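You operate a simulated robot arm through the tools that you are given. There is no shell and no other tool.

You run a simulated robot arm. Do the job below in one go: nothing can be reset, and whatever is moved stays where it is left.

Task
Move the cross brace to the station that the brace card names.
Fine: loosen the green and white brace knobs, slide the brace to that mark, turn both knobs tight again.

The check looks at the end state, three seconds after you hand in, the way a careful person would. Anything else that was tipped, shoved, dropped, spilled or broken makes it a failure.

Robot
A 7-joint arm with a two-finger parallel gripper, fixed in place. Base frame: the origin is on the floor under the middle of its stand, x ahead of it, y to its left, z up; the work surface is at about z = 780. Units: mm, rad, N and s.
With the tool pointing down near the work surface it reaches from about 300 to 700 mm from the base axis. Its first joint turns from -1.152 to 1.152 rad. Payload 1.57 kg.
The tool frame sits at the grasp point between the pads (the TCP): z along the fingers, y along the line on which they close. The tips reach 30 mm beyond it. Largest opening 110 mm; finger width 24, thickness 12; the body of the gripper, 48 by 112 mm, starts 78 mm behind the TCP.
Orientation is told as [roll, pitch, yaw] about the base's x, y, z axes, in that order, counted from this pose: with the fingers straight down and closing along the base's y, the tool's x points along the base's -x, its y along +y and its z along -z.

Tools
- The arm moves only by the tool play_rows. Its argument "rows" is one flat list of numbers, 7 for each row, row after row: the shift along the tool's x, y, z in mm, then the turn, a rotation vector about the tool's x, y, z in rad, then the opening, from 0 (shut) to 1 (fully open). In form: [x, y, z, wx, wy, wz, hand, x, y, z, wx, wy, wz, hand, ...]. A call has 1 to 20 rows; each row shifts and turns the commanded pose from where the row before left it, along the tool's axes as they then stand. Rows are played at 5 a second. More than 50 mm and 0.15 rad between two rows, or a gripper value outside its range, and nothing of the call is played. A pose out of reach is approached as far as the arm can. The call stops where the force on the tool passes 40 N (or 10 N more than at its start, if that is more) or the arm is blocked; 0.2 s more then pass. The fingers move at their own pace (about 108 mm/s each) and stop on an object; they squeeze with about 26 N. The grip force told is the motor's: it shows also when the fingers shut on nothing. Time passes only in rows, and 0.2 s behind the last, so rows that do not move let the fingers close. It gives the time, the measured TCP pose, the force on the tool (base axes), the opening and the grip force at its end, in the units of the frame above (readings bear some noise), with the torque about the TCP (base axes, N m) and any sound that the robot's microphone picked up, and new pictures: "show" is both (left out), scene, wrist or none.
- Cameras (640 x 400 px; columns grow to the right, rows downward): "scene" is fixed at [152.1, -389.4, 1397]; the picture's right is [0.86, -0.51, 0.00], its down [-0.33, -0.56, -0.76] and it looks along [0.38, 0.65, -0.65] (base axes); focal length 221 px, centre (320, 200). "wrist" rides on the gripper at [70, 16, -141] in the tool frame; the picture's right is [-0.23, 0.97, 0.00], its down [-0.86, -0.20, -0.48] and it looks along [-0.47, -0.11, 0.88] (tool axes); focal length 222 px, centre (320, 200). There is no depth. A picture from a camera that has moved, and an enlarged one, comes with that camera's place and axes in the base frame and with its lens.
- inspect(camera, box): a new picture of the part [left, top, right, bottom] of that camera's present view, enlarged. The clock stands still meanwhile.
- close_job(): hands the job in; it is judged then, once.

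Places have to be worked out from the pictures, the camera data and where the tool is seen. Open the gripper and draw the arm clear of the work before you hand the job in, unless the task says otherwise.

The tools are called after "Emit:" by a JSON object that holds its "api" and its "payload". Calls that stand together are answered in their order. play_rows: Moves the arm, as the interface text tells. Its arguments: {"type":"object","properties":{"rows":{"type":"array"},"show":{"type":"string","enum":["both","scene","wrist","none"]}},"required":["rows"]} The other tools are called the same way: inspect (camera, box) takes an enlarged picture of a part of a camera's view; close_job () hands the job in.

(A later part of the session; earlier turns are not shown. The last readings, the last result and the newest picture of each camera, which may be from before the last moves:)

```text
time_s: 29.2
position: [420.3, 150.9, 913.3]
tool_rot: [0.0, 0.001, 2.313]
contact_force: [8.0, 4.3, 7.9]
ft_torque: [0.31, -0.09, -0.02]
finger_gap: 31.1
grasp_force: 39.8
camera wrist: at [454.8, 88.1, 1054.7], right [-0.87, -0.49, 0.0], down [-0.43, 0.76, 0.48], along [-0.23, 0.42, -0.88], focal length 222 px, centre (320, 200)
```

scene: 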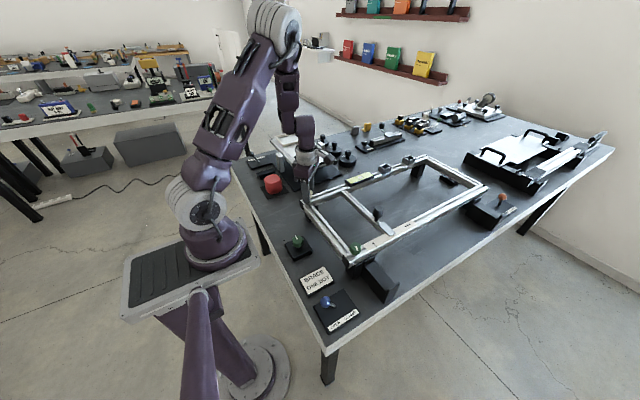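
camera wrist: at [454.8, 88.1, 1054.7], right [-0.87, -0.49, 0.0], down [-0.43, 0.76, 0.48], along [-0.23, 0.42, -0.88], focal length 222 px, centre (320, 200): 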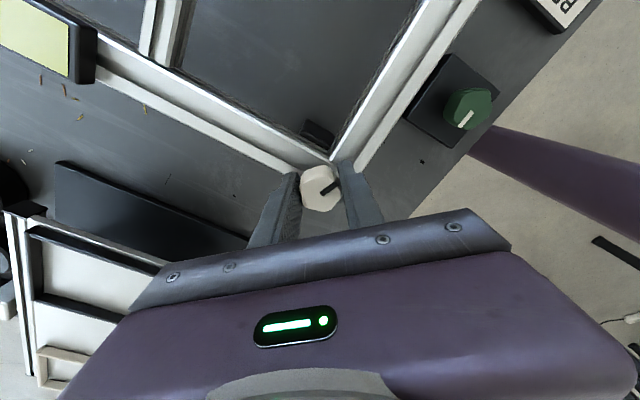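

The white knob is backed off 2.31 rad. I release, rise 130 mm, turn to yaw ≈ π/2 so the fingers will close along the slide direction (x), and travel over the brace handle.

Emit:
{"api": "play_rows", "payload": {"rows": [0, 0, 0, 0, 0, 0, 0.35, 0, 0, 0, 0, 0, 0, 0.6, 0, 0, 0, 0, 0, 0, 0.6, 0, 0, -40, 0, 0, 0, 0.6, 0, 0, -45, 0, 0, 0, 0.6, 0, 0, -45, 0, 0, 0, 0.6, 0, 0, -20, 0, 0, 0, 0.6, 0, 0, 0, 0, 0, 0.1486, 0.6, 0, 0, 0, 0, 0, 0.1486, 0.6, 0, 0, 0, 0, 0, 0.1486, 0.6, 0, 0, 0, 0, 0, 0.1486, 0.6, 0, 0, 0, 0, 0, 0.1486, 0.6], "show": "scene"}}

Emit:
{"api": "play_rows", "payload": {"rows": [40, -28.6, 0, 0, 0, 0, 0.6, 40, -28.6, 0, 0, 0, 0, 0.6, 40, -28.6, 0, 0, 0, 0, 0.6, 40, -28.6, 0, 0, 0, 0, 0.6, 40, -28.6, 0, 0, 0, 0, 0.6, 0, 0, 0, 0, 0, 0, 0.6], "show": "both"}}

```text
time_s: 31.8
position: [420.0, 149.0, 1064.3]
tool_rot: [0.001, 0.0, 1.565]
contact_force: [0.5, -0.9, -0.5]
ft_torque: [0.01, 0.0, -0.01]
finger_gap: 66.1
grasp_force: 0.1
```

scene: 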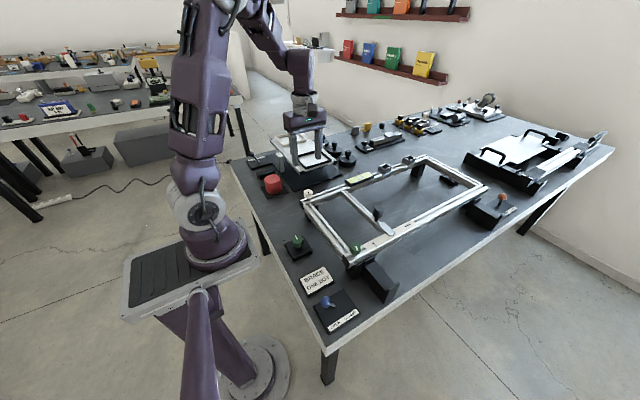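

```text
time_s: 33.2
position: [562.2, -52.4, 1061.0]
tool_rot: [0.002, 0.0, 1.568]
contact_force: [0.1, 0.1, 0.6]
ft_torque: [-0.01, 0.0, -0.02]
finger_gap: 66.1
grasp_force: 0.1
camera wrist: at [545.2, -121.7, 1202.8], right [-0.97, 0.23, 0.0], down [0.2, 0.85, 0.48], along [0.11, 0.47, -0.88], focal length 222 px, centre (320, 200)
```

scene: 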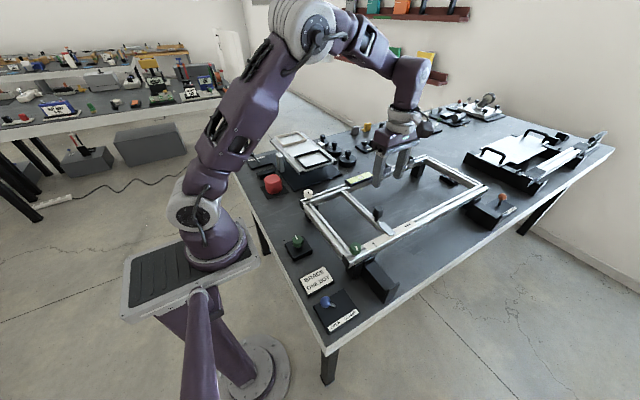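
wrist: 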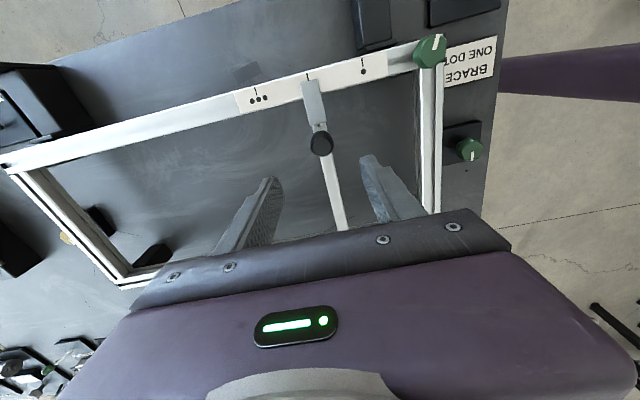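

I'm above the brace handle. I zoom in on the handle, pointer and scale.

Emit:
{"api": "inspect", "payload": {"camera": "wrist", "box": [230, 50, 390, 160]}}

Emit:
{"api": "inspect", "payload": {"camera": "scene", "box": [340, 180, 440, 250]}}

Emit:
{"api": "inspect", "payload": {"camera": "scene", "box": [280, 150, 400, 230]}}

```text
3.64 times, centred on (310, 105) of wrist
camera zoom: at [545.2, -121.7, 1202.8], right [-0.97, 0.23, 0.0], down [0.2, 0.85, 0.48], along [0.11, 0.47, -0.88], focal length 808 px, centre (356, 546)
```

zoom: 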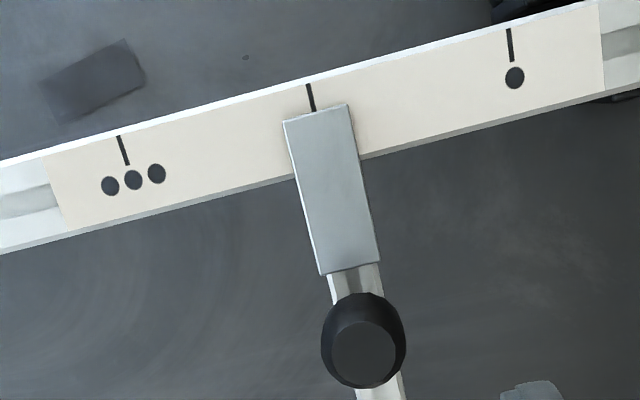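

```text
5.71 times, centred on (390, 215) of scene
camera zoom: at [152.1, -389.5, 1397.0], right [0.86, -0.51, 0.0], down [-0.33, -0.56, -0.76], along [0.38, 0.65, -0.65], focal length 1261 px, centre (-80, 114)
```

zoom: 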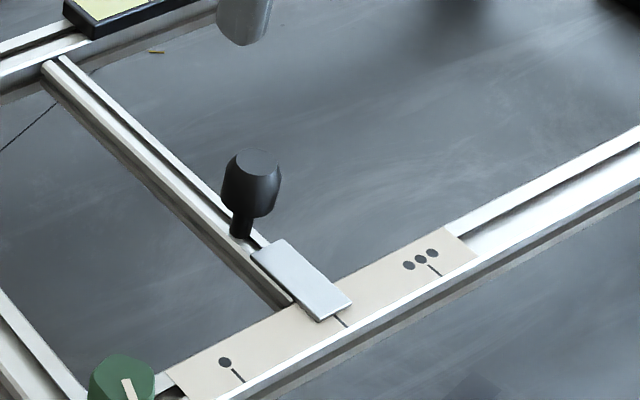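

```text
5.00 times, centred on (340, 190) of scene
camera zoom: at [152.1, -389.5, 1397.0], right [0.86, -0.51, 0.0], down [-0.33, -0.56, -0.76], along [0.38, 0.65, -0.65], focal length 1103 px, centre (220, 250)
```

zoom: 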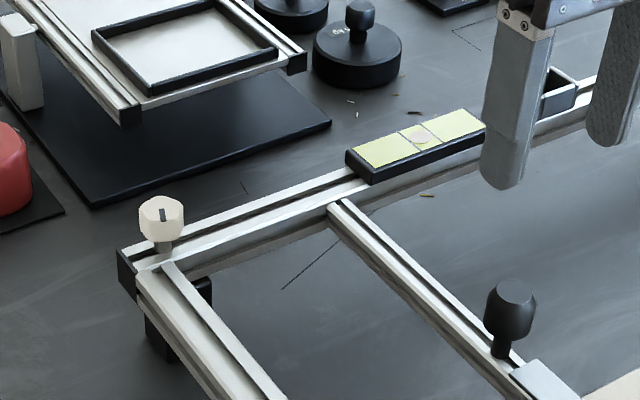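

The marks are spaced about 70.5 mm; the handle is at about (559,-54.6), top z≈938, and the pointer sits on the two-dot mark. I need to slide −70.5 mm in x. I descend partway and check alignment.

Emit:
{"api": "play_rows", "payload": {"rows": [2.9, 2.4, 40, 0, 0, 0, 0.6, 0, 0, 35, 0, 0, 0, 0.6, 0, 0, 25, 0, 0, 0, 0.6, 0, 0, 0, 0, 0, 0, 0.6], "show": "both"}}

```text
time_s: 34.2
position: [560.3, -55.0, 962.1]
tool_rot: [0.001, 0.001, 1.569]
contact_force: [-0.5, -0.2, 0.1]
ft_torque: [0.02, 0.01, -0.02]
finger_gap: 65.9
grasp_force: 0.1
camera wrist: at [542.7, -123.9, 1103.2], right [-0.97, 0.23, 0.0], down [0.2, 0.85, 0.48], along [0.11, 0.47, -0.88], focal length 222 px, centre (320, 200)
```

scene: 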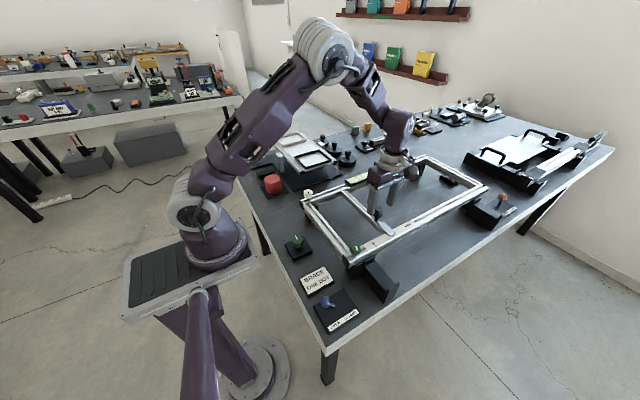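
wrist: 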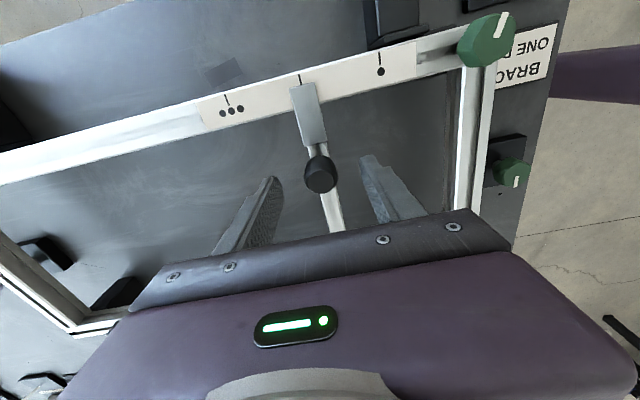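

Handle is centred between the fingers. I lower to TCP z≈925 and close gently on the handle.

Emit:
{"api": "play_rows", "payload": {"rows": [0, 0, 20, 0, 0, 0, 0.6, 0, 0, 18, 0, 0, 0, 0.6, 0, 0, 0, 0, 0, 0, 0.6, 0, 0, 0, 0, 0, 0, 0.4, 0, 0, 0, 0, 0, 0, 0.3, 0, 0, 0, 0, 0, 0, 0.24, 0, 0, 0, 0, 0, 0, 0.2, 0, 0, 0, 0, 0, 0, 0.2], "show": "both"}}

```text
time_s: 36.0
position: [558.7, -53.3, 924.6]
tool_rot: [0.0, -0.001, 1.567]
contact_force: [0.2, -0.4, -3.0]
ft_torque: [-0.08, -0.06, -0.01]
finger_gap: 29.7
grasp_force: 39.5
camera wrist: at [543.2, -122.5, 1066.4], right [-0.97, 0.23, 0.0], down [0.2, 0.85, 0.48], along [0.11, 0.47, -0.88], focal length 222 px, centre (320, 200)
```

scene: 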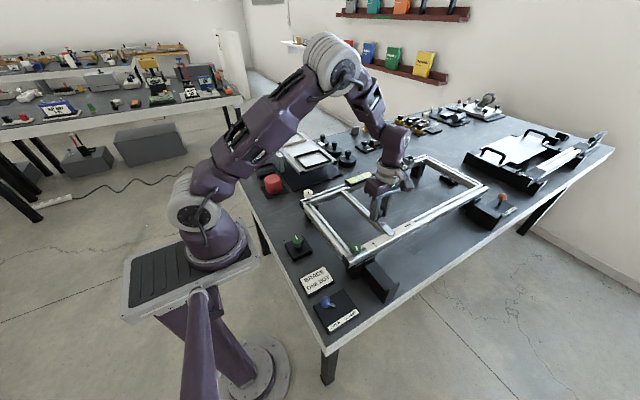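
wrist: 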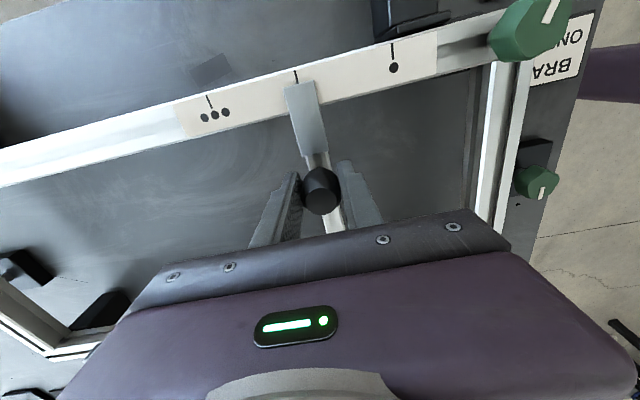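

Handle gripped with almost no side force, which hints the brace is free. I slide 8 mm toward −x as a test and watch the force.

Emit:
{"api": "play_rows", "payload": {"rows": [0, 2, 0, 0, 0, 0, 0.2, 0, 2, 0, 0, 0, 0, 0.2, 0, 2, 0, 0, 0, 0, 0.2, 0, 2, 0, 0, 0, 0, 0.2, 0, 0, 0, 0, 0, 0, 0.2], "show": "both"}}

```text
time_s: 37.2
position: [551.8, -54.1, 924.5]
tool_rot: [-0.001, 0.002, 1.569]
contact_force: [2.6, 1.4, -3.1]
ft_torque: [0.09, 0.06, -0.09]
finger_gap: 29.8
grasp_force: 39.9
camera wrist: at [535.1, -122.5, 1066.4], right [-0.97, 0.23, 0.0], down [0.2, 0.85, 0.48], along [0.11, 0.47, -0.88], focal length 222 px, centre (320, 200)
```

scene: 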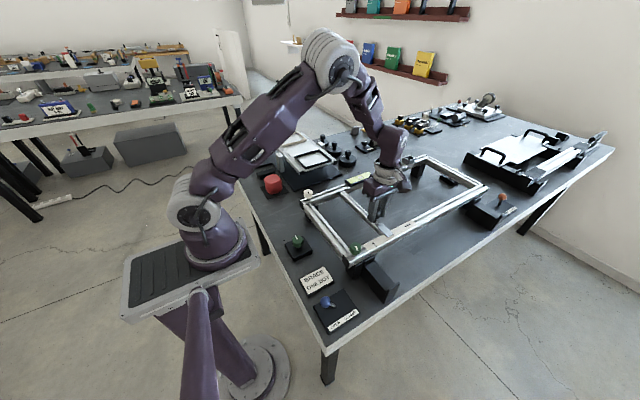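
wrist: 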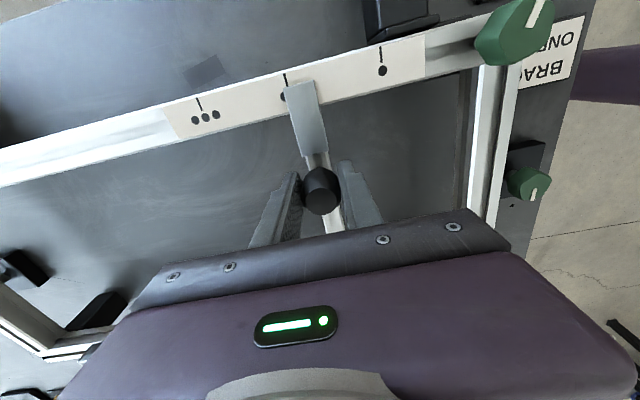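

The brace moved with ~3 N of force and the two-dot mark is being uncovered; the frame stays. I slide on another 52 mm.

Emit:
{"api": "play_rows", "payload": {"rows": [0, 4, 0, 0, 0, 0, 0.2, 0, 4, 0, 0, 0, 0, 0.2, 0, 4, 0, 0, 0, 0, 0.2, 0, 4, 0, 0, 0, 0, 0.2, 0, 4, 0, 0, 0, 0, 0.2, 0, 4, 0, 0, 0, 0, 0.2, 0, 4, 0, 0, 0, 0, 0.2, 0, 4, 0, 0, 0, 0, 0.2, 0, 4, 0, 0, 0, 0, 0.2, 0, 4, 0, 0, 0, 0, 0.2, 0, 4, 0, 0, 0, 0, 0.2, 0, 4, 0, 0, 0, 0, 0.2, 0, 4, 0, 0, 0, 0, 0.2, 0, 0, 0, 0, 0, 0, 0.2], "show": "both"}}

Emit:
{"api": "inspect", "payload": {"camera": "wrist", "box": [220, 50, 360, 140]}}

Emit:
{"api": "inspect", "payload": {"camera": "scene", "box": [340, 210, 420, 260]}}

```text
time_s: 40.2
position: [499.6, -53.5, 925.2]
tool_rot: [-0.001, 0.002, 1.568]
contact_force: [3.7, -13.7, 14.4]
ft_torque: [-0.79, 0.04, -0.07]
finger_gap: 29.8
grasp_force: 39.6
camera wrist: at [483.3, -122.2, 1066.5], right [-0.97, 0.23, 0.0], down [0.2, 0.86, 0.48], along [0.11, 0.46, -0.88], focal length 222 px, centre (320, 200)
```

scene: 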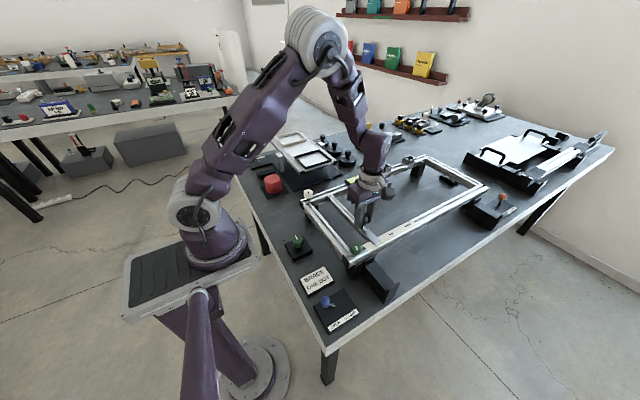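
wrist: 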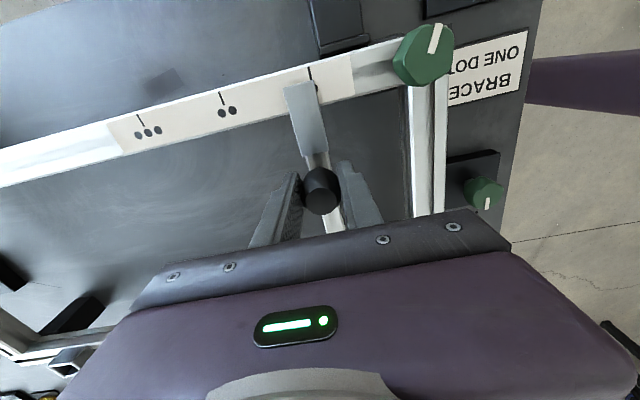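

```text
4.44 times, centred on (290, 95) of wrist
camera zoom: at [483.3, -122.2, 1066.5], right [-0.97, 0.23, 0.0], down [0.2, 0.86, 0.48], along [0.11, 0.46, -0.88], focal length 987 px, centre (453, 667)
```

zoom: 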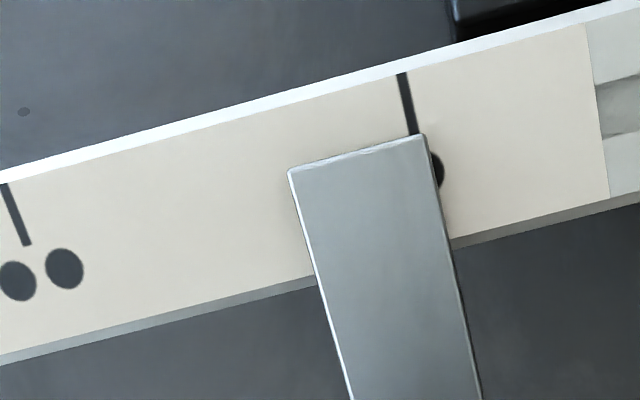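

```text
8.00 times, centred on (380, 235) of scene
camera zoom: at [151.9, -389.8, 1396.9], right [0.86, -0.51, 0.0], down [-0.33, -0.56, -0.76], along [0.38, 0.65, -0.65], focal length 1766 px, centre (-160, -80)
```

zoom: 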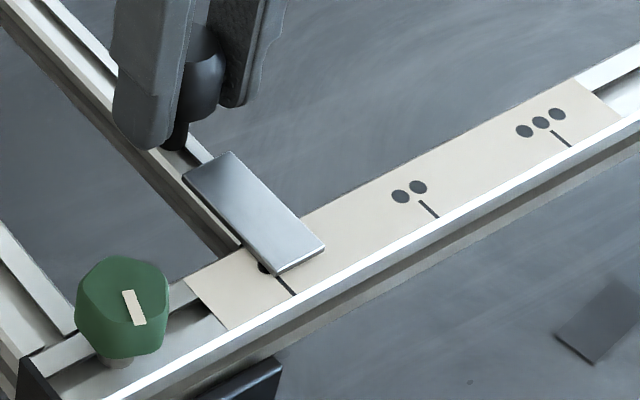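

The plate's centre is still about 10 mm short of the one-dot line (with ~0.4 mm parallax). I slide 9.5 mm more and re-check.

Emit:
{"api": "play_rows", "payload": {"rows": [0, 3, 0, 0, 0, 0, 0.2, 0, 3, 0, 0, 0, 0, 0.2, 0, 2, 0, 0, 0, 0, 0.2, 0, 1.5, 0, 0, 0, 0, 0.2, 0, 0, 0, 0, 0, 0, 0.2, 0, 0, 0, 0, 0, 0, 0.2], "show": "wrist"}}

Emit:
{"api": "inspect", "payload": {"camera": "wrist", "box": [230, 50, 350, 130]}}

Emit:
{"api": "inspect", "payload": {"camera": "scene", "box": [340, 220, 400, 260]}}

```text
time_s: 41.6
position: [489.6, -52.9, 925.2]
tool_rot: [-0.001, 0.0, 1.566]
contact_force: [2.3, -11.1, 19.4]
ft_torque: [0.21, -0.11, 0.04]
finger_gap: 29.7
grasp_force: 39.2
camera wrist: at [473.0, -122.4, 1066.2], right [-0.97, 0.23, 0.0], down [0.2, 0.85, 0.48], along [0.11, 0.47, -0.88], focal length 222 px, centre (320, 200)
```

wrist: 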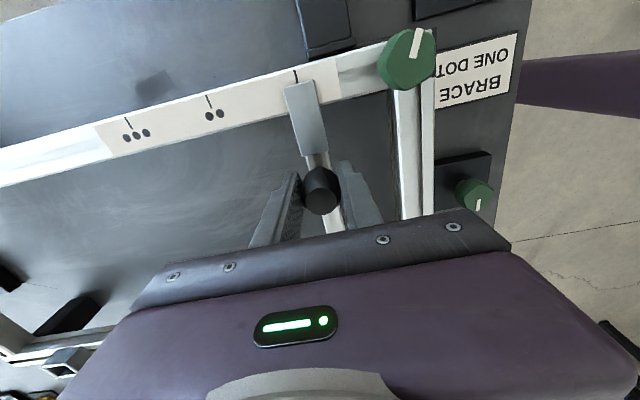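

```text
5.00 times, centred on (290, 90) of wrist
camera zoom: at [473.0, -122.4, 1066.2], right [-0.97, 0.23, 0.0], down [0.2, 0.85, 0.48], along [0.11, 0.47, -0.88], focal length 1111 px, centre (470, 750)
```

zoom: 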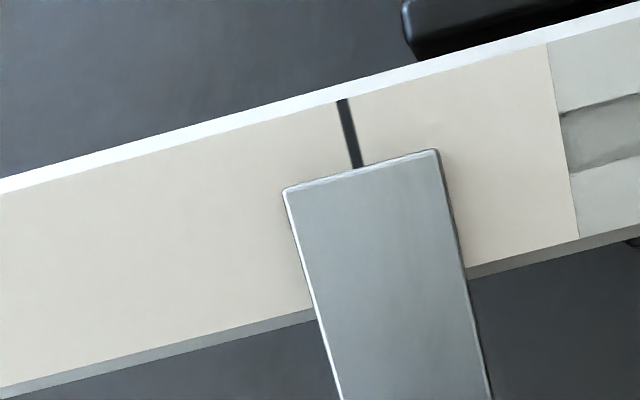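

```text
10.00 times, centred on (370, 240) of scene
camera zoom: at [151.8, -389.7, 1396.9], right [0.86, -0.51, 0.0], down [-0.33, -0.56, -0.76], along [0.38, 0.65, -0.65], focal length 2207 px, centre (-180, -200)
```

zoom: 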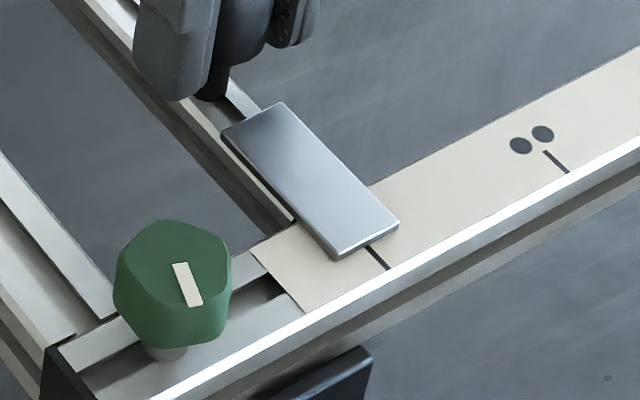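

The one-dot line now meets the middle of the plate's front edge in both views (within ~1 mm, same fit as at the initial station). I open the gripper, rise clear and re-check the pointer.

Emit:
{"api": "play_rows", "payload": {"rows": [0, 0, 0, 0, 0, 0, 0.35, 0, 0, 0, 0, 0, 0, 0.6, 0, 0, 0, 0, 0, 0, 0.6, 0, 0, -35, 0, 0, 0, 0.6, 0, 0, -45, 0, 0, 0, 0.6, 0, 0, -45, 0, 0, 0, 0.6, 0, 0, 0, 0, 0, 0, 0.6], "show": "both"}}

Emit:
{"api": "inspect", "payload": {"camera": "wrist", "box": [230, 60, 390, 160]}}

Emit:
{"api": "inspect", "payload": {"camera": "scene", "box": [330, 210, 410, 260]}}

```text
time_s: 43.2
position: [489.7, -55.3, 1052.1]
tool_rot: [0.002, 0.0, 1.567]
contact_force: [-0.5, -1.1, 0.3]
ft_torque: [0.02, 0.01, 0.03]
finger_gap: 65.9
grasp_force: 0.0
camera wrist: at [472.7, -123.7, 1191.9], right [-0.97, 0.23, 0.0], down [0.2, 0.85, 0.48], along [0.11, 0.47, -0.88], focal length 222 px, centre (320, 200)
```

scene: 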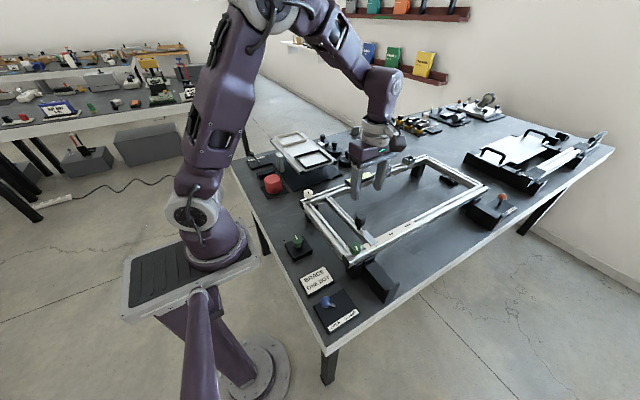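
wrist: 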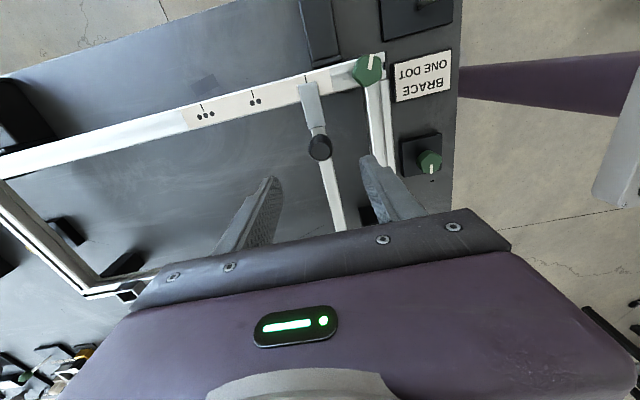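

```text
4.00 times, centred on (310, 110) of wrist
camera zoom: at [472.7, -123.7, 1191.9], right [-0.97, 0.23, 0.0], down [0.2, 0.85, 0.48], along [0.11, 0.47, -0.88], focal length 888 px, centre (360, 560)
```

zoom: 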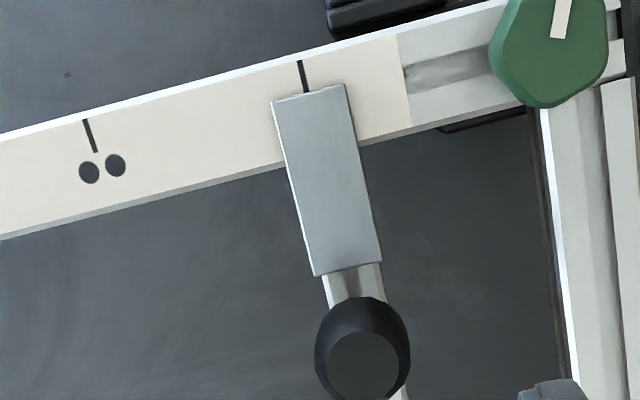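

```text
8.00 times, centred on (370, 235) of scene
camera zoom: at [152.1, -389.4, 1397.0], right [0.86, -0.51, 0.0], down [-0.33, -0.56, -0.76], along [0.38, 0.65, -0.65], focal length 1766 px, centre (-80, -80)
```

zoom: 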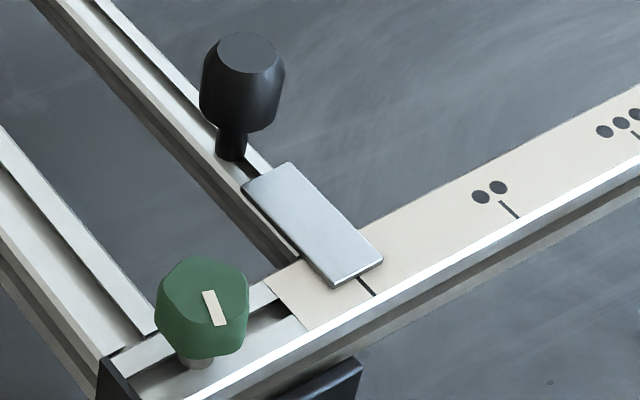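

The pointer looks close to the mark. I zoom further to measure the remaining offset precisely.

Emit:
{"api": "inspect", "payload": {"camera": "wrist", "box": [285, 65, 335, 96]}}

Emit:
{"api": "inspect", "payload": {"camera": "scene", "box": [355, 230, 395, 255]}}

```text
12.80 times, centred on (310, 80) of wrist
camera zoom: at [472.7, -123.7, 1191.9], right [-0.97, 0.23, 0.0], down [0.2, 0.85, 0.48], along [0.11, 0.47, -0.88], focal length 2843 px, centre (448, 1730)
```

zoom: 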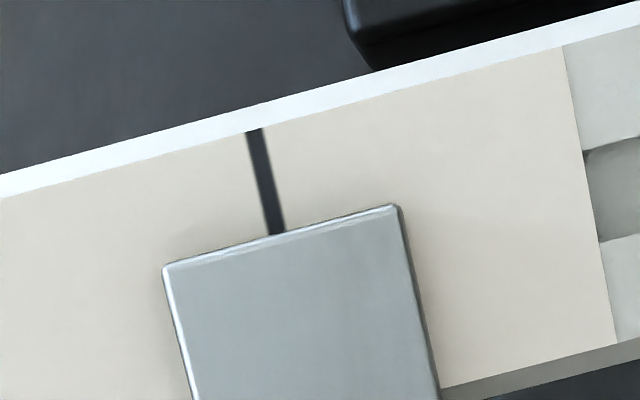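

```text
16.00 times, centred on (375, 242) of scene
camera zoom: at [152.1, -389.4, 1397.0], right [0.86, -0.51, 0.0], down [-0.33, -0.56, -0.76], along [0.38, 0.65, -0.65], focal length 3531 px, centre (-560, -480)
```

zoom: 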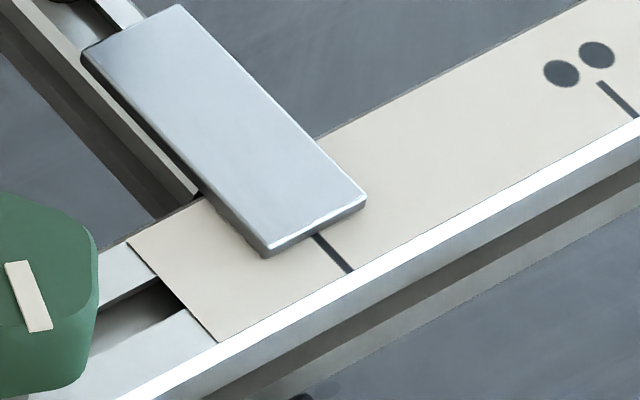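

Remaining offset is under 1 mm, so the brace is on the one-dot mark. Now I go back to the green knob at the same yaw (≈2.35) at which I left it.

Emit:
{"api": "play_rows", "payload": {"rows": [22.2, 23.2, 0, 0, 0, 0, 0.6, 22.2, 23.2, 0, 0, 0, 0, 0.6, 22.1, 23.3, 0, 0, 0, 0, 0.6, 0, 0, 0, 0, 0, -0.1305, 0.6, 0, 0, 0, 0, 0, -0.1305, 0.6, 0, 0, 0, 0, 0, -0.1305, 0.6, 0, 0, 0, 0, 0, -0.1305, 0.6, 0, 0, 0, 0, 0, -0.1305, 0.6, 0, 0, 0, 0, 0, -0.1305, 0.6, 0, 0, 0, 0, 0, 0, 0.6], "show": "both"}}

Emit:
{"api": "inspect", "payload": {"camera": "wrist", "box": [270, 110, 370, 172]}}

```text
time_s: 45.4
position: [420.5, -118.9, 1050.1]
tool_rot: [-0.001, -0.001, 2.353]
contact_force: [-0.4, -0.8, 0.3]
ft_torque: [-0.01, 0.01, 0.01]
finger_gap: 66.1
grasp_force: 0.1
camera wrist: at [457.1, -179.6, 1191.3], right [-0.85, -0.53, 0.0], down [-0.46, 0.75, 0.48], along [-0.25, 0.41, -0.88], focal length 222 px, centre (320, 200)
```

scene: 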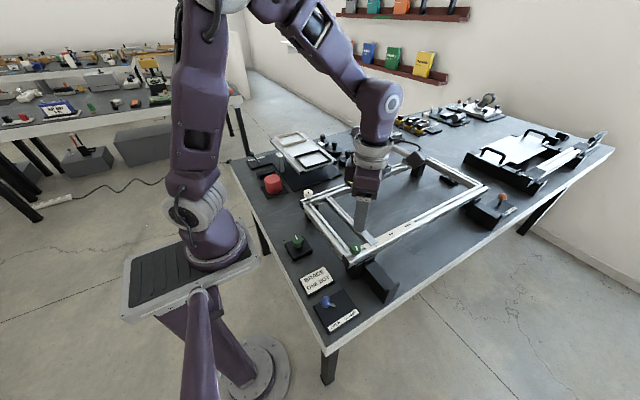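
wrist: 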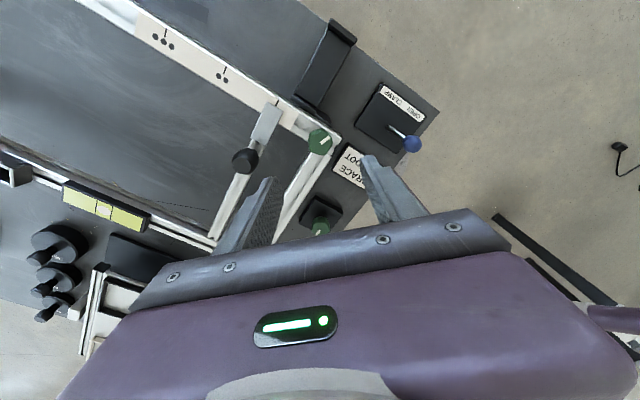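

```text
6.40 times, centred on (320, 141) of wrist
camera zoom: at [457.1, -179.6, 1191.3], right [-0.85, -0.53, 0.0], down [-0.46, 0.75, 0.48], along [-0.25, 0.41, -0.88], focal length 1422 px, centre (320, 578)
```

zoom: 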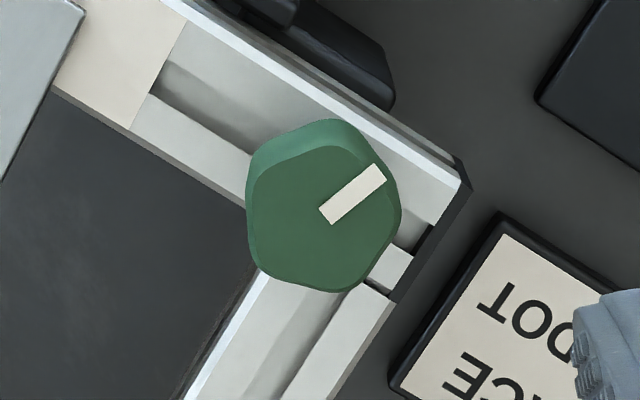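

The knob is centred below the tool, and the fingers will clear the brace plate (x≥478). I descend to z≈912 and close on the green knob.

Emit:
{"api": "play_rows", "payload": {"rows": [0, 0, 45, 0, 0, 0, 0.55, 0, 0, 45, 0, 0, 0, 0.55, 0, 0, 30, 0, 0, 0, 0.55, 0, 0, 20, 0, 0, 0, 0.55, 0, 0, 0, 0, 0, 0, 0.55], "show": "wrist"}}

Emit:
{"api": "play_rows", "payload": {"rows": [0, 0, 0, 0, 0, 0, 0.4, 0, 0, 0, 0, 0, 0, 0.25, 0, 0, 0, 0, 0, 0, 0, 0, 0, 0, 0, 0, 0, 0, 0, 0, 0, 0, 0, 0, 0], "show": "wrist"}}

```text
time_s: 46.6
position: [422.3, -117.7, 910.5]
tool_rot: [0.001, 0.001, 2.351]
contact_force: [-3.3, 4.6, 35.3]
ft_torque: [-0.43, 1.17, -0.2]
finger_gap: 60.5
grasp_force: 0.0
camera wrist: at [458.9, -178.1, 1051.1], right [-0.85, -0.52, 0.0], down [-0.46, 0.75, 0.48], along [-0.25, 0.41, -0.88], focal length 222 px, centre (320, 200)
```

wrist: 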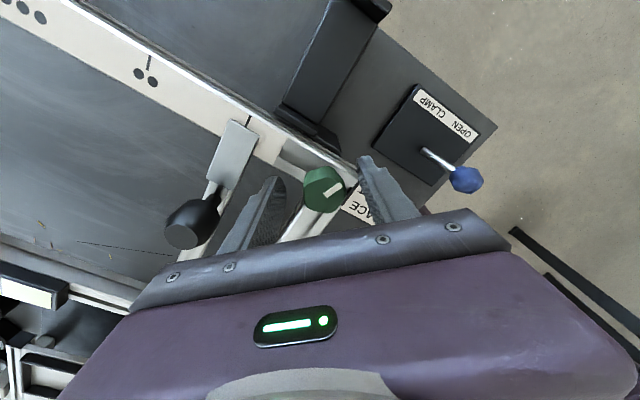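

```text
time_s: 47.4
position: [419.6, -120.1, 910.4]
tool_rot: [0.004, 0.002, 2.348]
contact_force: [-10.7, -12.1, 14.8]
ft_torque: [0.23, -0.12, 0.04]
finger_gap: 31.0
grasp_force: 25.7
stopped in row 3: the force on the tool passed its limit at 47 N (the readings are from after the stop); the commanded pose is now the measured one
camera wrist: at [457.8, -180.2, 1051.2], right [-0.85, -0.52, 0.0], down [-0.46, 0.75, 0.48], along [-0.25, 0.41, -0.88], focal length 222 px, centre (320, 200)
```

wrist: 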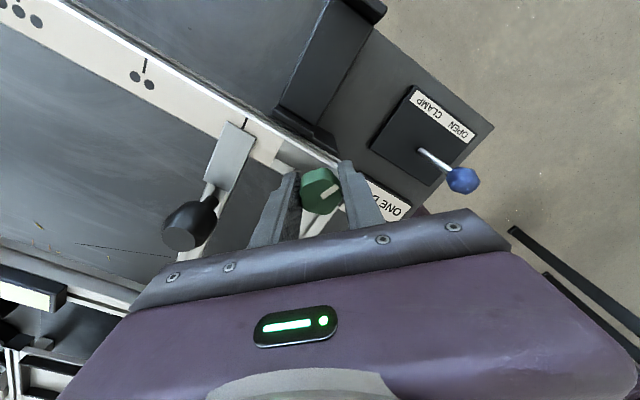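

Finger tips touched the top of the rail's end cap (contact computed near (389,-130)), so I was slightly too low. I open a little, raise 3.5 mm and grip the knob again.

Emit:
{"api": "play_rows", "payload": {"rows": [0, 0, 0, 0, 0, 0, 0.37, 0, 0, -1.5, 0, 0, 0, 0.37, 0, 0, -2, 0, 0, 0, 0.37, 0, 0, 0, 0, 0, 0, 0.37], "show": "both"}}

Emit:
{"api": "inspect", "payload": {"camera": "scene", "box": [320, 215, 400, 275]}}

Emit:
{"api": "inspect", "payload": {"camera": "wrist", "box": [270, 140, 370, 202]}}

```text
time_s: 48.4
position: [422.3, -118.6, 913.0]
tool_rot: [-0.001, 0.002, 2.352]
contact_force: [-0.1, -1.1, -0.3]
ft_torque: [-0.02, 0.0, 0.0]
finger_gap: 40.5
grasp_force: 0.0
camera wrist: at [459.1, -178.6, 1054.0], right [-0.85, -0.52, 0.0], down [-0.46, 0.75, 0.48], along [-0.25, 0.41, -0.88], focal length 222 px, centre (320, 200)
```

scene: 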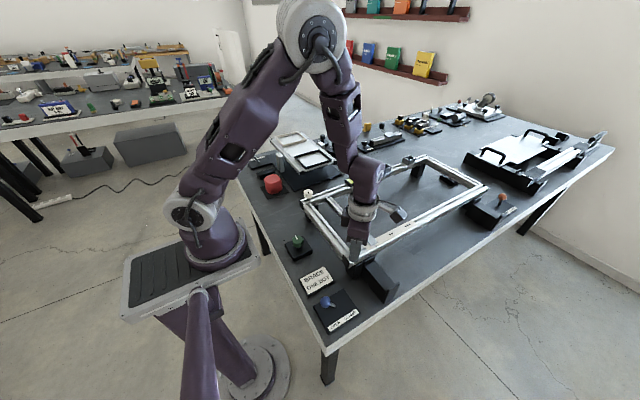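
wrist: 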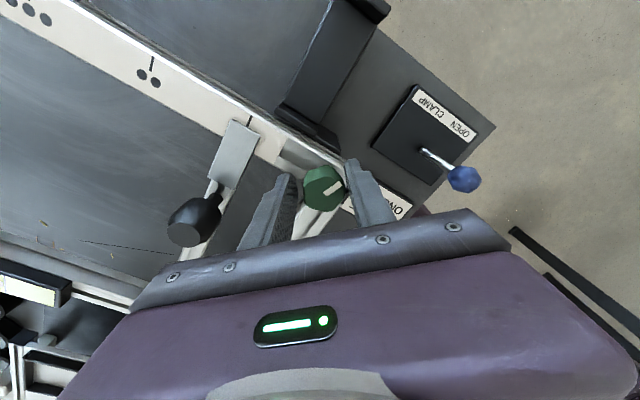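

```text
6.67 times, centred on (360, 245) of scene
camera zoom: at [152.1, -389.4, 1397.0], right [0.86, -0.51, 0.0], down [-0.33, -0.56, -0.76], along [0.38, 0.65, -0.65], focal length 1471 px, centre (53, -100)
```

zoom: 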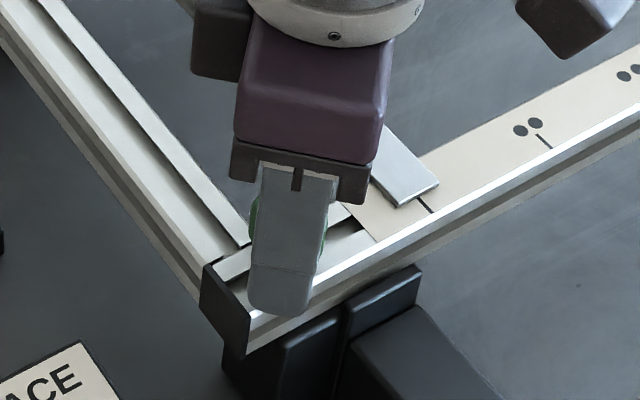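

```text
6.40 times, centred on (320, 171) of wrist
camera zoom: at [459.1, -178.6, 1054.0], right [-0.85, -0.52, 0.0], down [-0.46, 0.75, 0.48], along [-0.25, 0.41, -0.88], focal length 1422 px, centre (320, 386)
```

zoom: 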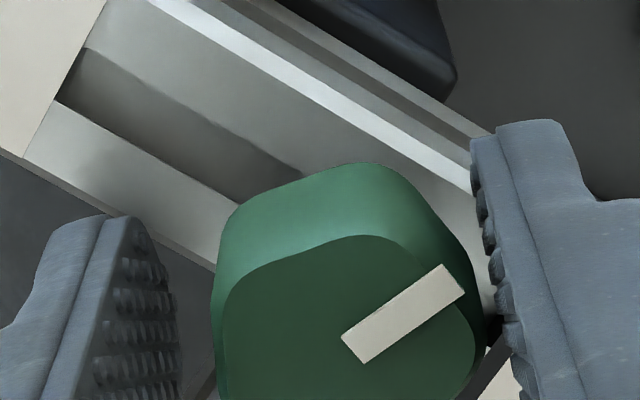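

The frame is unmoved and the contact is gone. The knob sits closer to the +y-tool finger, so I shift +1.5 mm that way and close.

Emit:
{"api": "play_rows", "payload": {"rows": [0, 1.5, 0, 0, 0, 0, 0.37, 0, 0, 0, 0, 0, 0, 0.3, 0, 0, 0, 0, 0, 0, 0.2, 0, 0, 0, 0, 0, 0, 0, 0, 0, 0, 0, 0, 0, 0], "show": "wrist"}}

```text
time_s: 49.6
position: [420.2, -119.8, 912.3]
tool_rot: [0.002, 0.0, 2.351]
contact_force: [-4.9, -3.2, -1.9]
ft_torque: [0.09, -0.11, 0.02]
finger_gap: 31.0
grasp_force: 39.5
camera wrist: at [457.1, -180.0, 1054.0], right [-0.85, -0.52, 0.0], down [-0.46, 0.75, 0.48], along [-0.25, 0.41, -0.88], focal length 222 px, centre (320, 200)
```

wrist: 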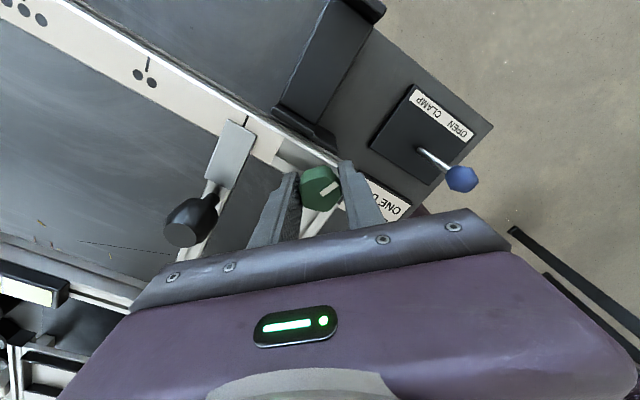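

Gripped with very small side load. I turn the green knob clockwise, tracking forces.

Emit:
{"api": "play_rows", "payload": {"rows": [0, 0.2, 0, 0, 0, 0.1, 0, 0, 0, 0, 0, 0, 0.1, 0, 0, 0, 0, 0, 0, 0.1, 0, 0, 0, 0, 0, 0, 0.1, 0, 0, 0, 0, 0, 0, 0.1, 0, 0, 0, 0, 0, 0, 0, 0], "show": "none"}}

Emit:
{"api": "play_rows", "payload": {"rows": [0, 0, 0, 0, 0, 0.1, 0, 0, 0, 0, 0, 0, 0.1, 0, 0, 0, 0, 0, 0, 0.1, 0, 0, 0, 0, 0, 0, 0.1, 0, 0, 0, 0, 0, 0, 0.1, 0, 0, 0, 0, 0, 0, 0, 0], "show": "none"}}

```text
time_s: 51.0
position: [419.8, -119.9, 912.9]
tool_rot: [0.003, -0.001, 1.849]
contact_force: [-17.3, 4.4, 0.2]
ft_torque: [1.16, 0.2, -0.03]
finger_gap: 30.9
grasp_force: 39.9
```

```text
time_s: 52.4
position: [419.8, -120.3, 912.0]
tool_rot: [0.003, 0.004, 1.348]
contact_force: [-22.2, 8.7, -12.5]
ft_torque: [0.54, -0.14, 0.03]
finger_gap: 30.9
grasp_force: 40.4
```

Turning well; −x load of 22 N means my centre is ~1 mm too far +x, so I correct and continue.

Emit:
{"api": "play_rows", "payload": {"rows": [0.3, 1.2, 0.3, 0, 0, 0.1, 0, 0, 0, 0, 0, 0, 0.1, 0, 0, 0, 0, 0, 0, 0.1, 0, 0, 0, 0, 0, 0, 0.1, 0, 0, 0, 0, 0, 0, 0.1, 0, 0, 0, 0, 0, 0, 0, 0], "show": "none"}}

Emit:
{"api": "play_rows", "payload": {"rows": [0, 0, 0, 0, 0, 0.1, 0, 0, 0, 0, 0, 0, 0.1, 0, 0, 0, 0, 0, 0, 0.1, 0, 0, 0, 0, 0, 0, 0.1, 0, 0, 0, 0, 0, 0, 0, 0], "show": "wrist"}}

```text
time_s: 53.8
position: [420.2, -120.6, 913.5]
tool_rot: [-0.004, 0.0, 0.849]
contact_force: [-9.6, 4.0, 6.5]
ft_torque: [0.74, -0.07, 0.03]
finger_gap: 31.0
grasp_force: 40.2
```

```text
time_s: 55.0
position: [419.5, -120.8, 913.1]
tool_rot: [0.0, 0.0, 0.449]
contact_force: [-7.0, -2.9, 10.3]
ft_torque: [-0.17, 1.11, -0.03]
finger_gap: 30.9
grasp_force: 40.0
camera wrist: at [349.6, -134.6, 1053.9], right [-0.22, 0.98, 0.0], down [0.86, 0.19, 0.48], along [0.47, 0.1, -0.88], focal length 222 px, centre (320, 200)
```

wrist: 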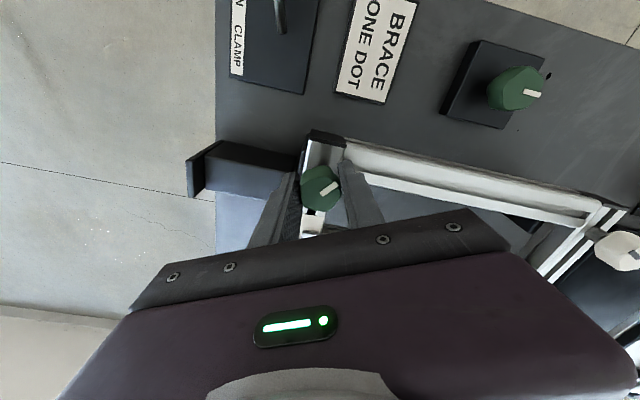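

Now about 0.45 rad from the starting angle. I continue clockwise in small steps, expecting the tight stop around or shortly past yaw 0.

Emit:
{"api": "play_rows", "payload": {"rows": [0, 0, 0, 0, 0, 0.1, 0, 0, 0, 0, 0, 0, 0.1, 0, 0, 0, 0, 0, 0, 0.1, 0, 0, 0, 0, 0, 0, 0.1, 0, 0, 0, 0, 0, 0, 0, 0], "show": "none"}}

Emit:
{"api": "play_rows", "payload": {"rows": [0, 0, 0, 0, 0, 0.05, 0, 0, 0, 0, 0, 0, 0.05, 0, 0, 0, 0, 0, 0, 0, 0], "show": "wrist"}}

Emit:
{"api": "inspect", "payload": {"camera": "wrist", "box": [280, 140, 380, 202]}}

```text
time_s: 56.2
position: [419.0, -119.9, 913.3]
tool_rot: [-0.003, -0.001, 0.052]
contact_force: [-7.7, 0.3, 12.4]
ft_torque: [0.3, 0.04, 0.06]
finger_gap: 31.1
grasp_force: 40.3
```

```text
time_s: 57.0
position: [419.7, -120.0, 913.7]
tool_rot: [-0.001, -0.001, -0.05]
contact_force: [0.2, -4.0, -5.4]
ft_torque: [0.16, 0.35, 0.68]
finger_gap: 31.0
grasp_force: 39.7
camera wrist: at [350.7, -99.4, 1053.9], right [0.27, 0.96, 0.0], down [0.84, -0.24, 0.48], along [0.46, -0.13, -0.88], focal length 222 px, centre (320, 200)
```

wrist: 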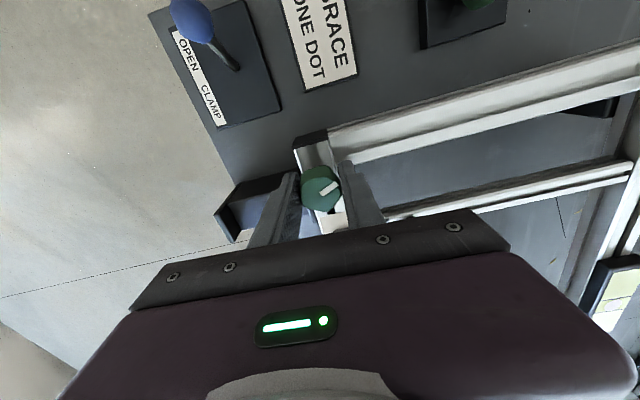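

```text
6.40 times, centred on (330, 171) of wrist
camera zoom: at [350.7, -99.4, 1053.9], right [0.27, 0.96, 0.0], down [0.84, -0.24, 0.48], along [0.46, -0.13, -0.88], focal length 1422 px, centre (256, 386)
```

zoom: 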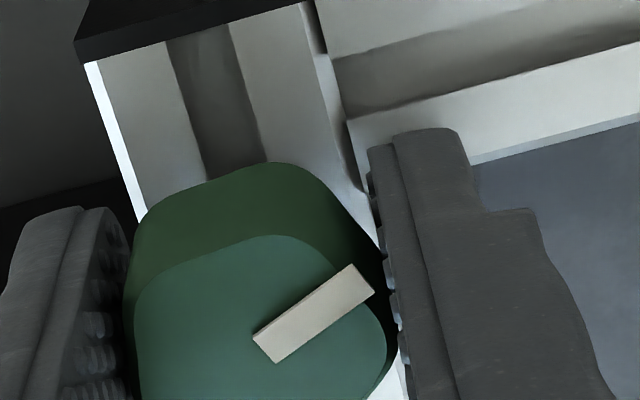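

A clear resisting torque of 0.68 N·m appeared right at the original angle: this is the tight stop. I add a little more to make it firm.

Emit:
{"api": "play_rows", "payload": {"rows": [0, 0, 0, 0, 0, 0.04, 0, 0, 0, 0, 0, 0, 0, 0, 0, 0, 0, 0, 0, 0, 0], "show": "none"}}

```text
time_s: 57.8
position: [419.7, -120.4, 913.3]
tool_rot: [-0.003, -0.002, -0.089]
contact_force: [1.5, -0.5, 6.1]
ft_torque: [-0.58, 0.15, 0.86]
finger_gap: 30.8
grasp_force: 40.0
```

Torque 0.86 N·m: the green knob is tight. I release, rise, and check the pointer and knob before going to the white one.

Emit:
{"api": "play_rows", "payload": {"rows": [0, 0, 0, 0, 0, 0, 0.35, 0, 0, 0, 0, 0, 0, 0.55, 0, 0, 0, 0, 0, 0, 0.55, 0, 0, -40, 0, 0, 0, 0.55, 0, 0, -45, 0, 0, 0, 0.55, 0, 0, -45, 0, 0, 0, 0.55, 0, 0, 0, 0, 0, 0, 0.55], "show": "both"}}

Emit:
{"api": "inspect", "payload": {"camera": "wrist", "box": [290, 110, 410, 190]}}

Emit:
{"api": "inspect", "payload": {"camera": "scene", "box": [330, 210, 410, 270]}}

```text
time_s: 59.4
position: [420.0, -119.0, 1043.1]
tool_rot: [-0.002, -0.001, -0.09]
contact_force: [0.9, 0.1, 0.3]
ft_torque: [-0.02, 0.02, 0.0]
finger_gap: 60.6
grasp_force: 0.1
camera wrist: at [351.4, -96.3, 1184.8], right [0.31, 0.95, 0.0], down [0.83, -0.27, 0.48], along [0.46, -0.15, -0.88], focal length 222 px, centre (320, 200)
```

scene: 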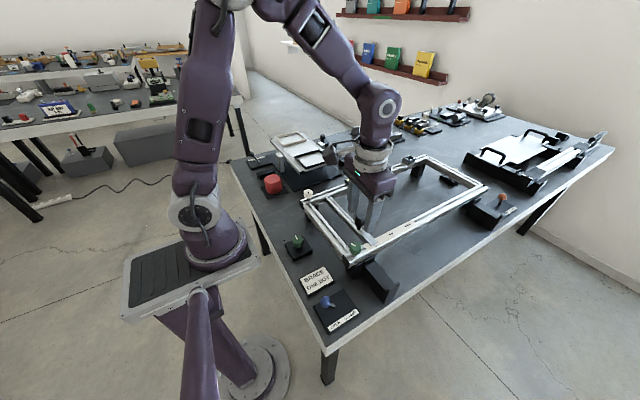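
wrist: 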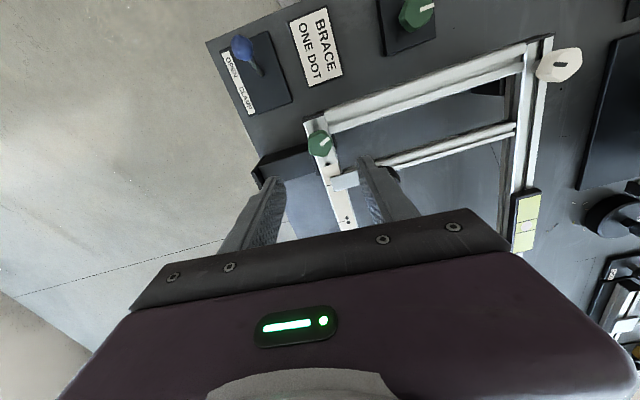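

```text
5.00 times, centred on (350, 150) of wrist
camera zoom: at [351.4, -96.3, 1184.8], right [0.31, 0.95, 0.0], down [0.83, -0.27, 0.48], along [0.46, -0.15, -0.88], focal length 1111 px, centre (170, 450)
```

zoom: 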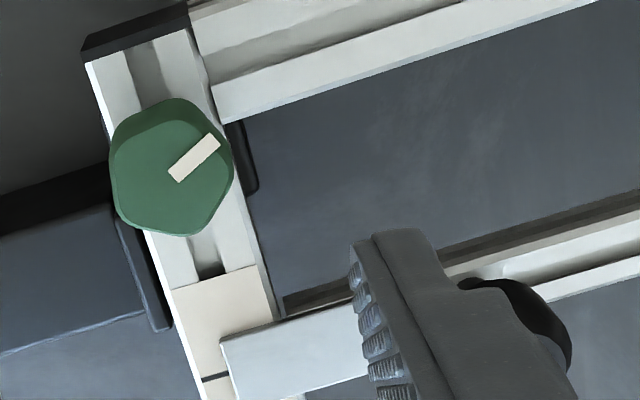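

```text
6.67 times, centred on (370, 240) of scene
camera zoom: at [152.1, -389.4, 1397.0], right [0.86, -0.51, 0.0], down [-0.33, -0.56, -0.76], along [0.38, 0.65, -0.65], focal length 1471 px, centre (-13, -67)
```

zoom: 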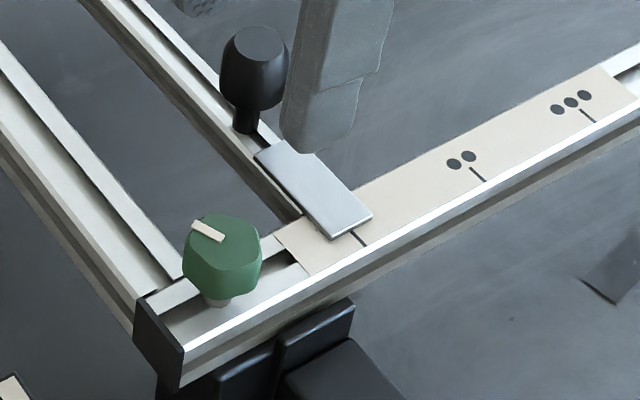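

The green pointer is back at its original angle and the brace pointer is still on the one-dot mark. Now I travel to the white knob and rotate to yaw ≈2.31, where I left it.

Emit:
{"api": "play_rows", "payload": {"rows": [3.97, 44.8, 0, 0, 0, 0, 0.55, 3.97, 44.8, 0, 0, 0, 0, 0.55, 3.97, 44.8, 0, 0, 0, 0, 0.55, 3.97, 44.8, 0, 0, 0, 0, 0.55, 3.97, 44.8, 0, 0, 0, 0, 0.55, 3.97, 44.8, 0, 0, 0, 0, 0.55, 0, 0, 0, 0, 0, -0.149, 0.55, 0, 0, 0, 0, 0, -0.149, 0.55, 0, 0, 0, 0, 0, -0.149, 0.55, 0, 0, 0, 0, 0, -0.149, 0.55, 0, 0, 0, 0, 0, -0.149, 0.55, 0, 0, 0, 0, 0, -0.149, 0.55, 0, 0, 0, 0, 0, -0.149, 0.55, 0, 0, 0, 0, 0, -0.149, 0.55, 0, 0, 0, 0, 0, -0.149, 0.55, 0, 0, 0, 0, 0, -0.149, 0.55, 0, 0, 0, 0, 0, -0.149, 0.55, 0, 0, 0, 0, 0, -0.149, 0.55, 0, 0, 0, 0, 0, -0.149, 0.55, 0, 0, 0, 0, 0, -0.149, 0.55], "show": "none"}}

Emit:
{"api": "play_rows", "payload": {"rows": [0, 0, 0, 0, 0, -0.149, 0.55, 0, 0, 0, 0, 0, -0.149, 0.55, 0, 0, 0, 0, 0, 0, 0.55], "show": "both"}}

Emit:
{"api": "inspect", "payload": {"camera": "wrist", "box": [270, 110, 370, 172]}}

```text
time_s: 63.6
position: [419.4, 150.6, 1043.4]
tool_rot: [-0.001, 0.003, 2.0]
contact_force: [-0.5, 0.2, 0.9]
ft_torque: [0.01, -0.01, -0.01]
finger_gap: 60.5
grasp_force: 0.0
```

```text
time_s: 64.4
position: [420.0, 149.7, 1042.0]
tool_rot: [0.001, 0.002, 2.299]
contact_force: [-0.2, 0.1, -0.1]
ft_torque: [-0.01, 0.02, -0.02]
finger_gap: 60.7
grasp_force: 0.2
camera wrist: at [453.3, 88.3, 1183.6], right [-0.88, -0.48, 0.0], down [-0.42, 0.77, 0.48], along [-0.23, 0.42, -0.88], focal length 222 px, centre (320, 200)
```

scene: 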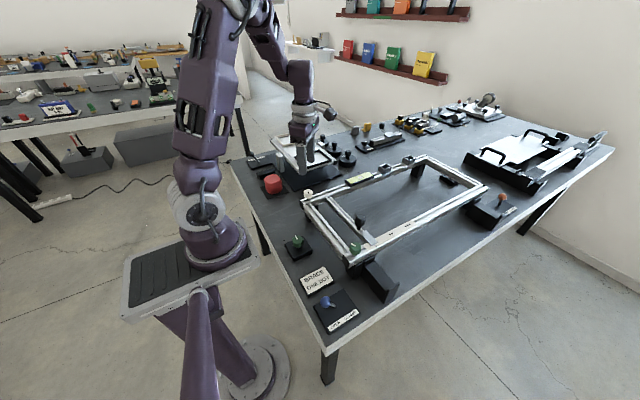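
wrist: 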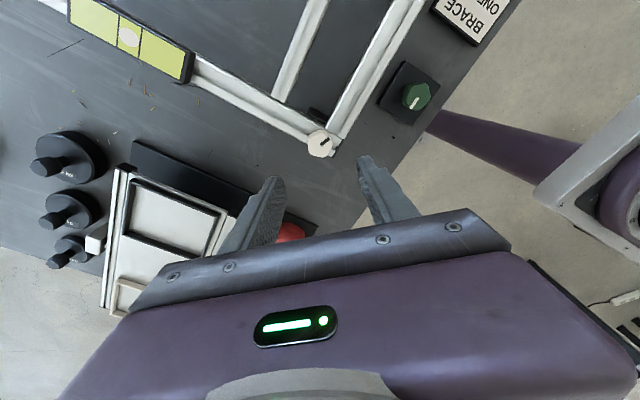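

```text
6.40 times, centred on (320, 141) of wrist
camera zoom: at [453.3, 88.3, 1183.6], right [-0.88, -0.48, 0.0], down [-0.42, 0.77, 0.48], along [-0.23, 0.42, -0.88], focal length 1422 px, centre (320, 578)
```

zoom: 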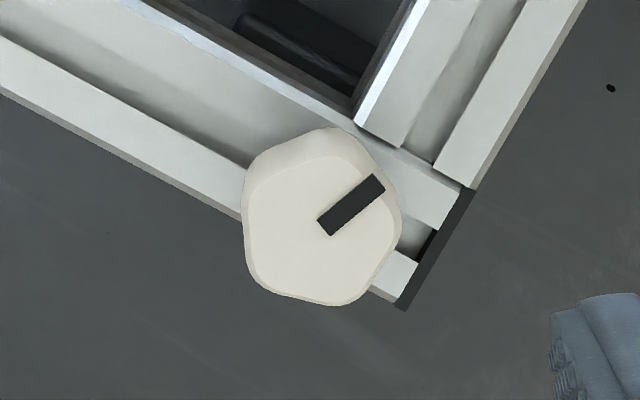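

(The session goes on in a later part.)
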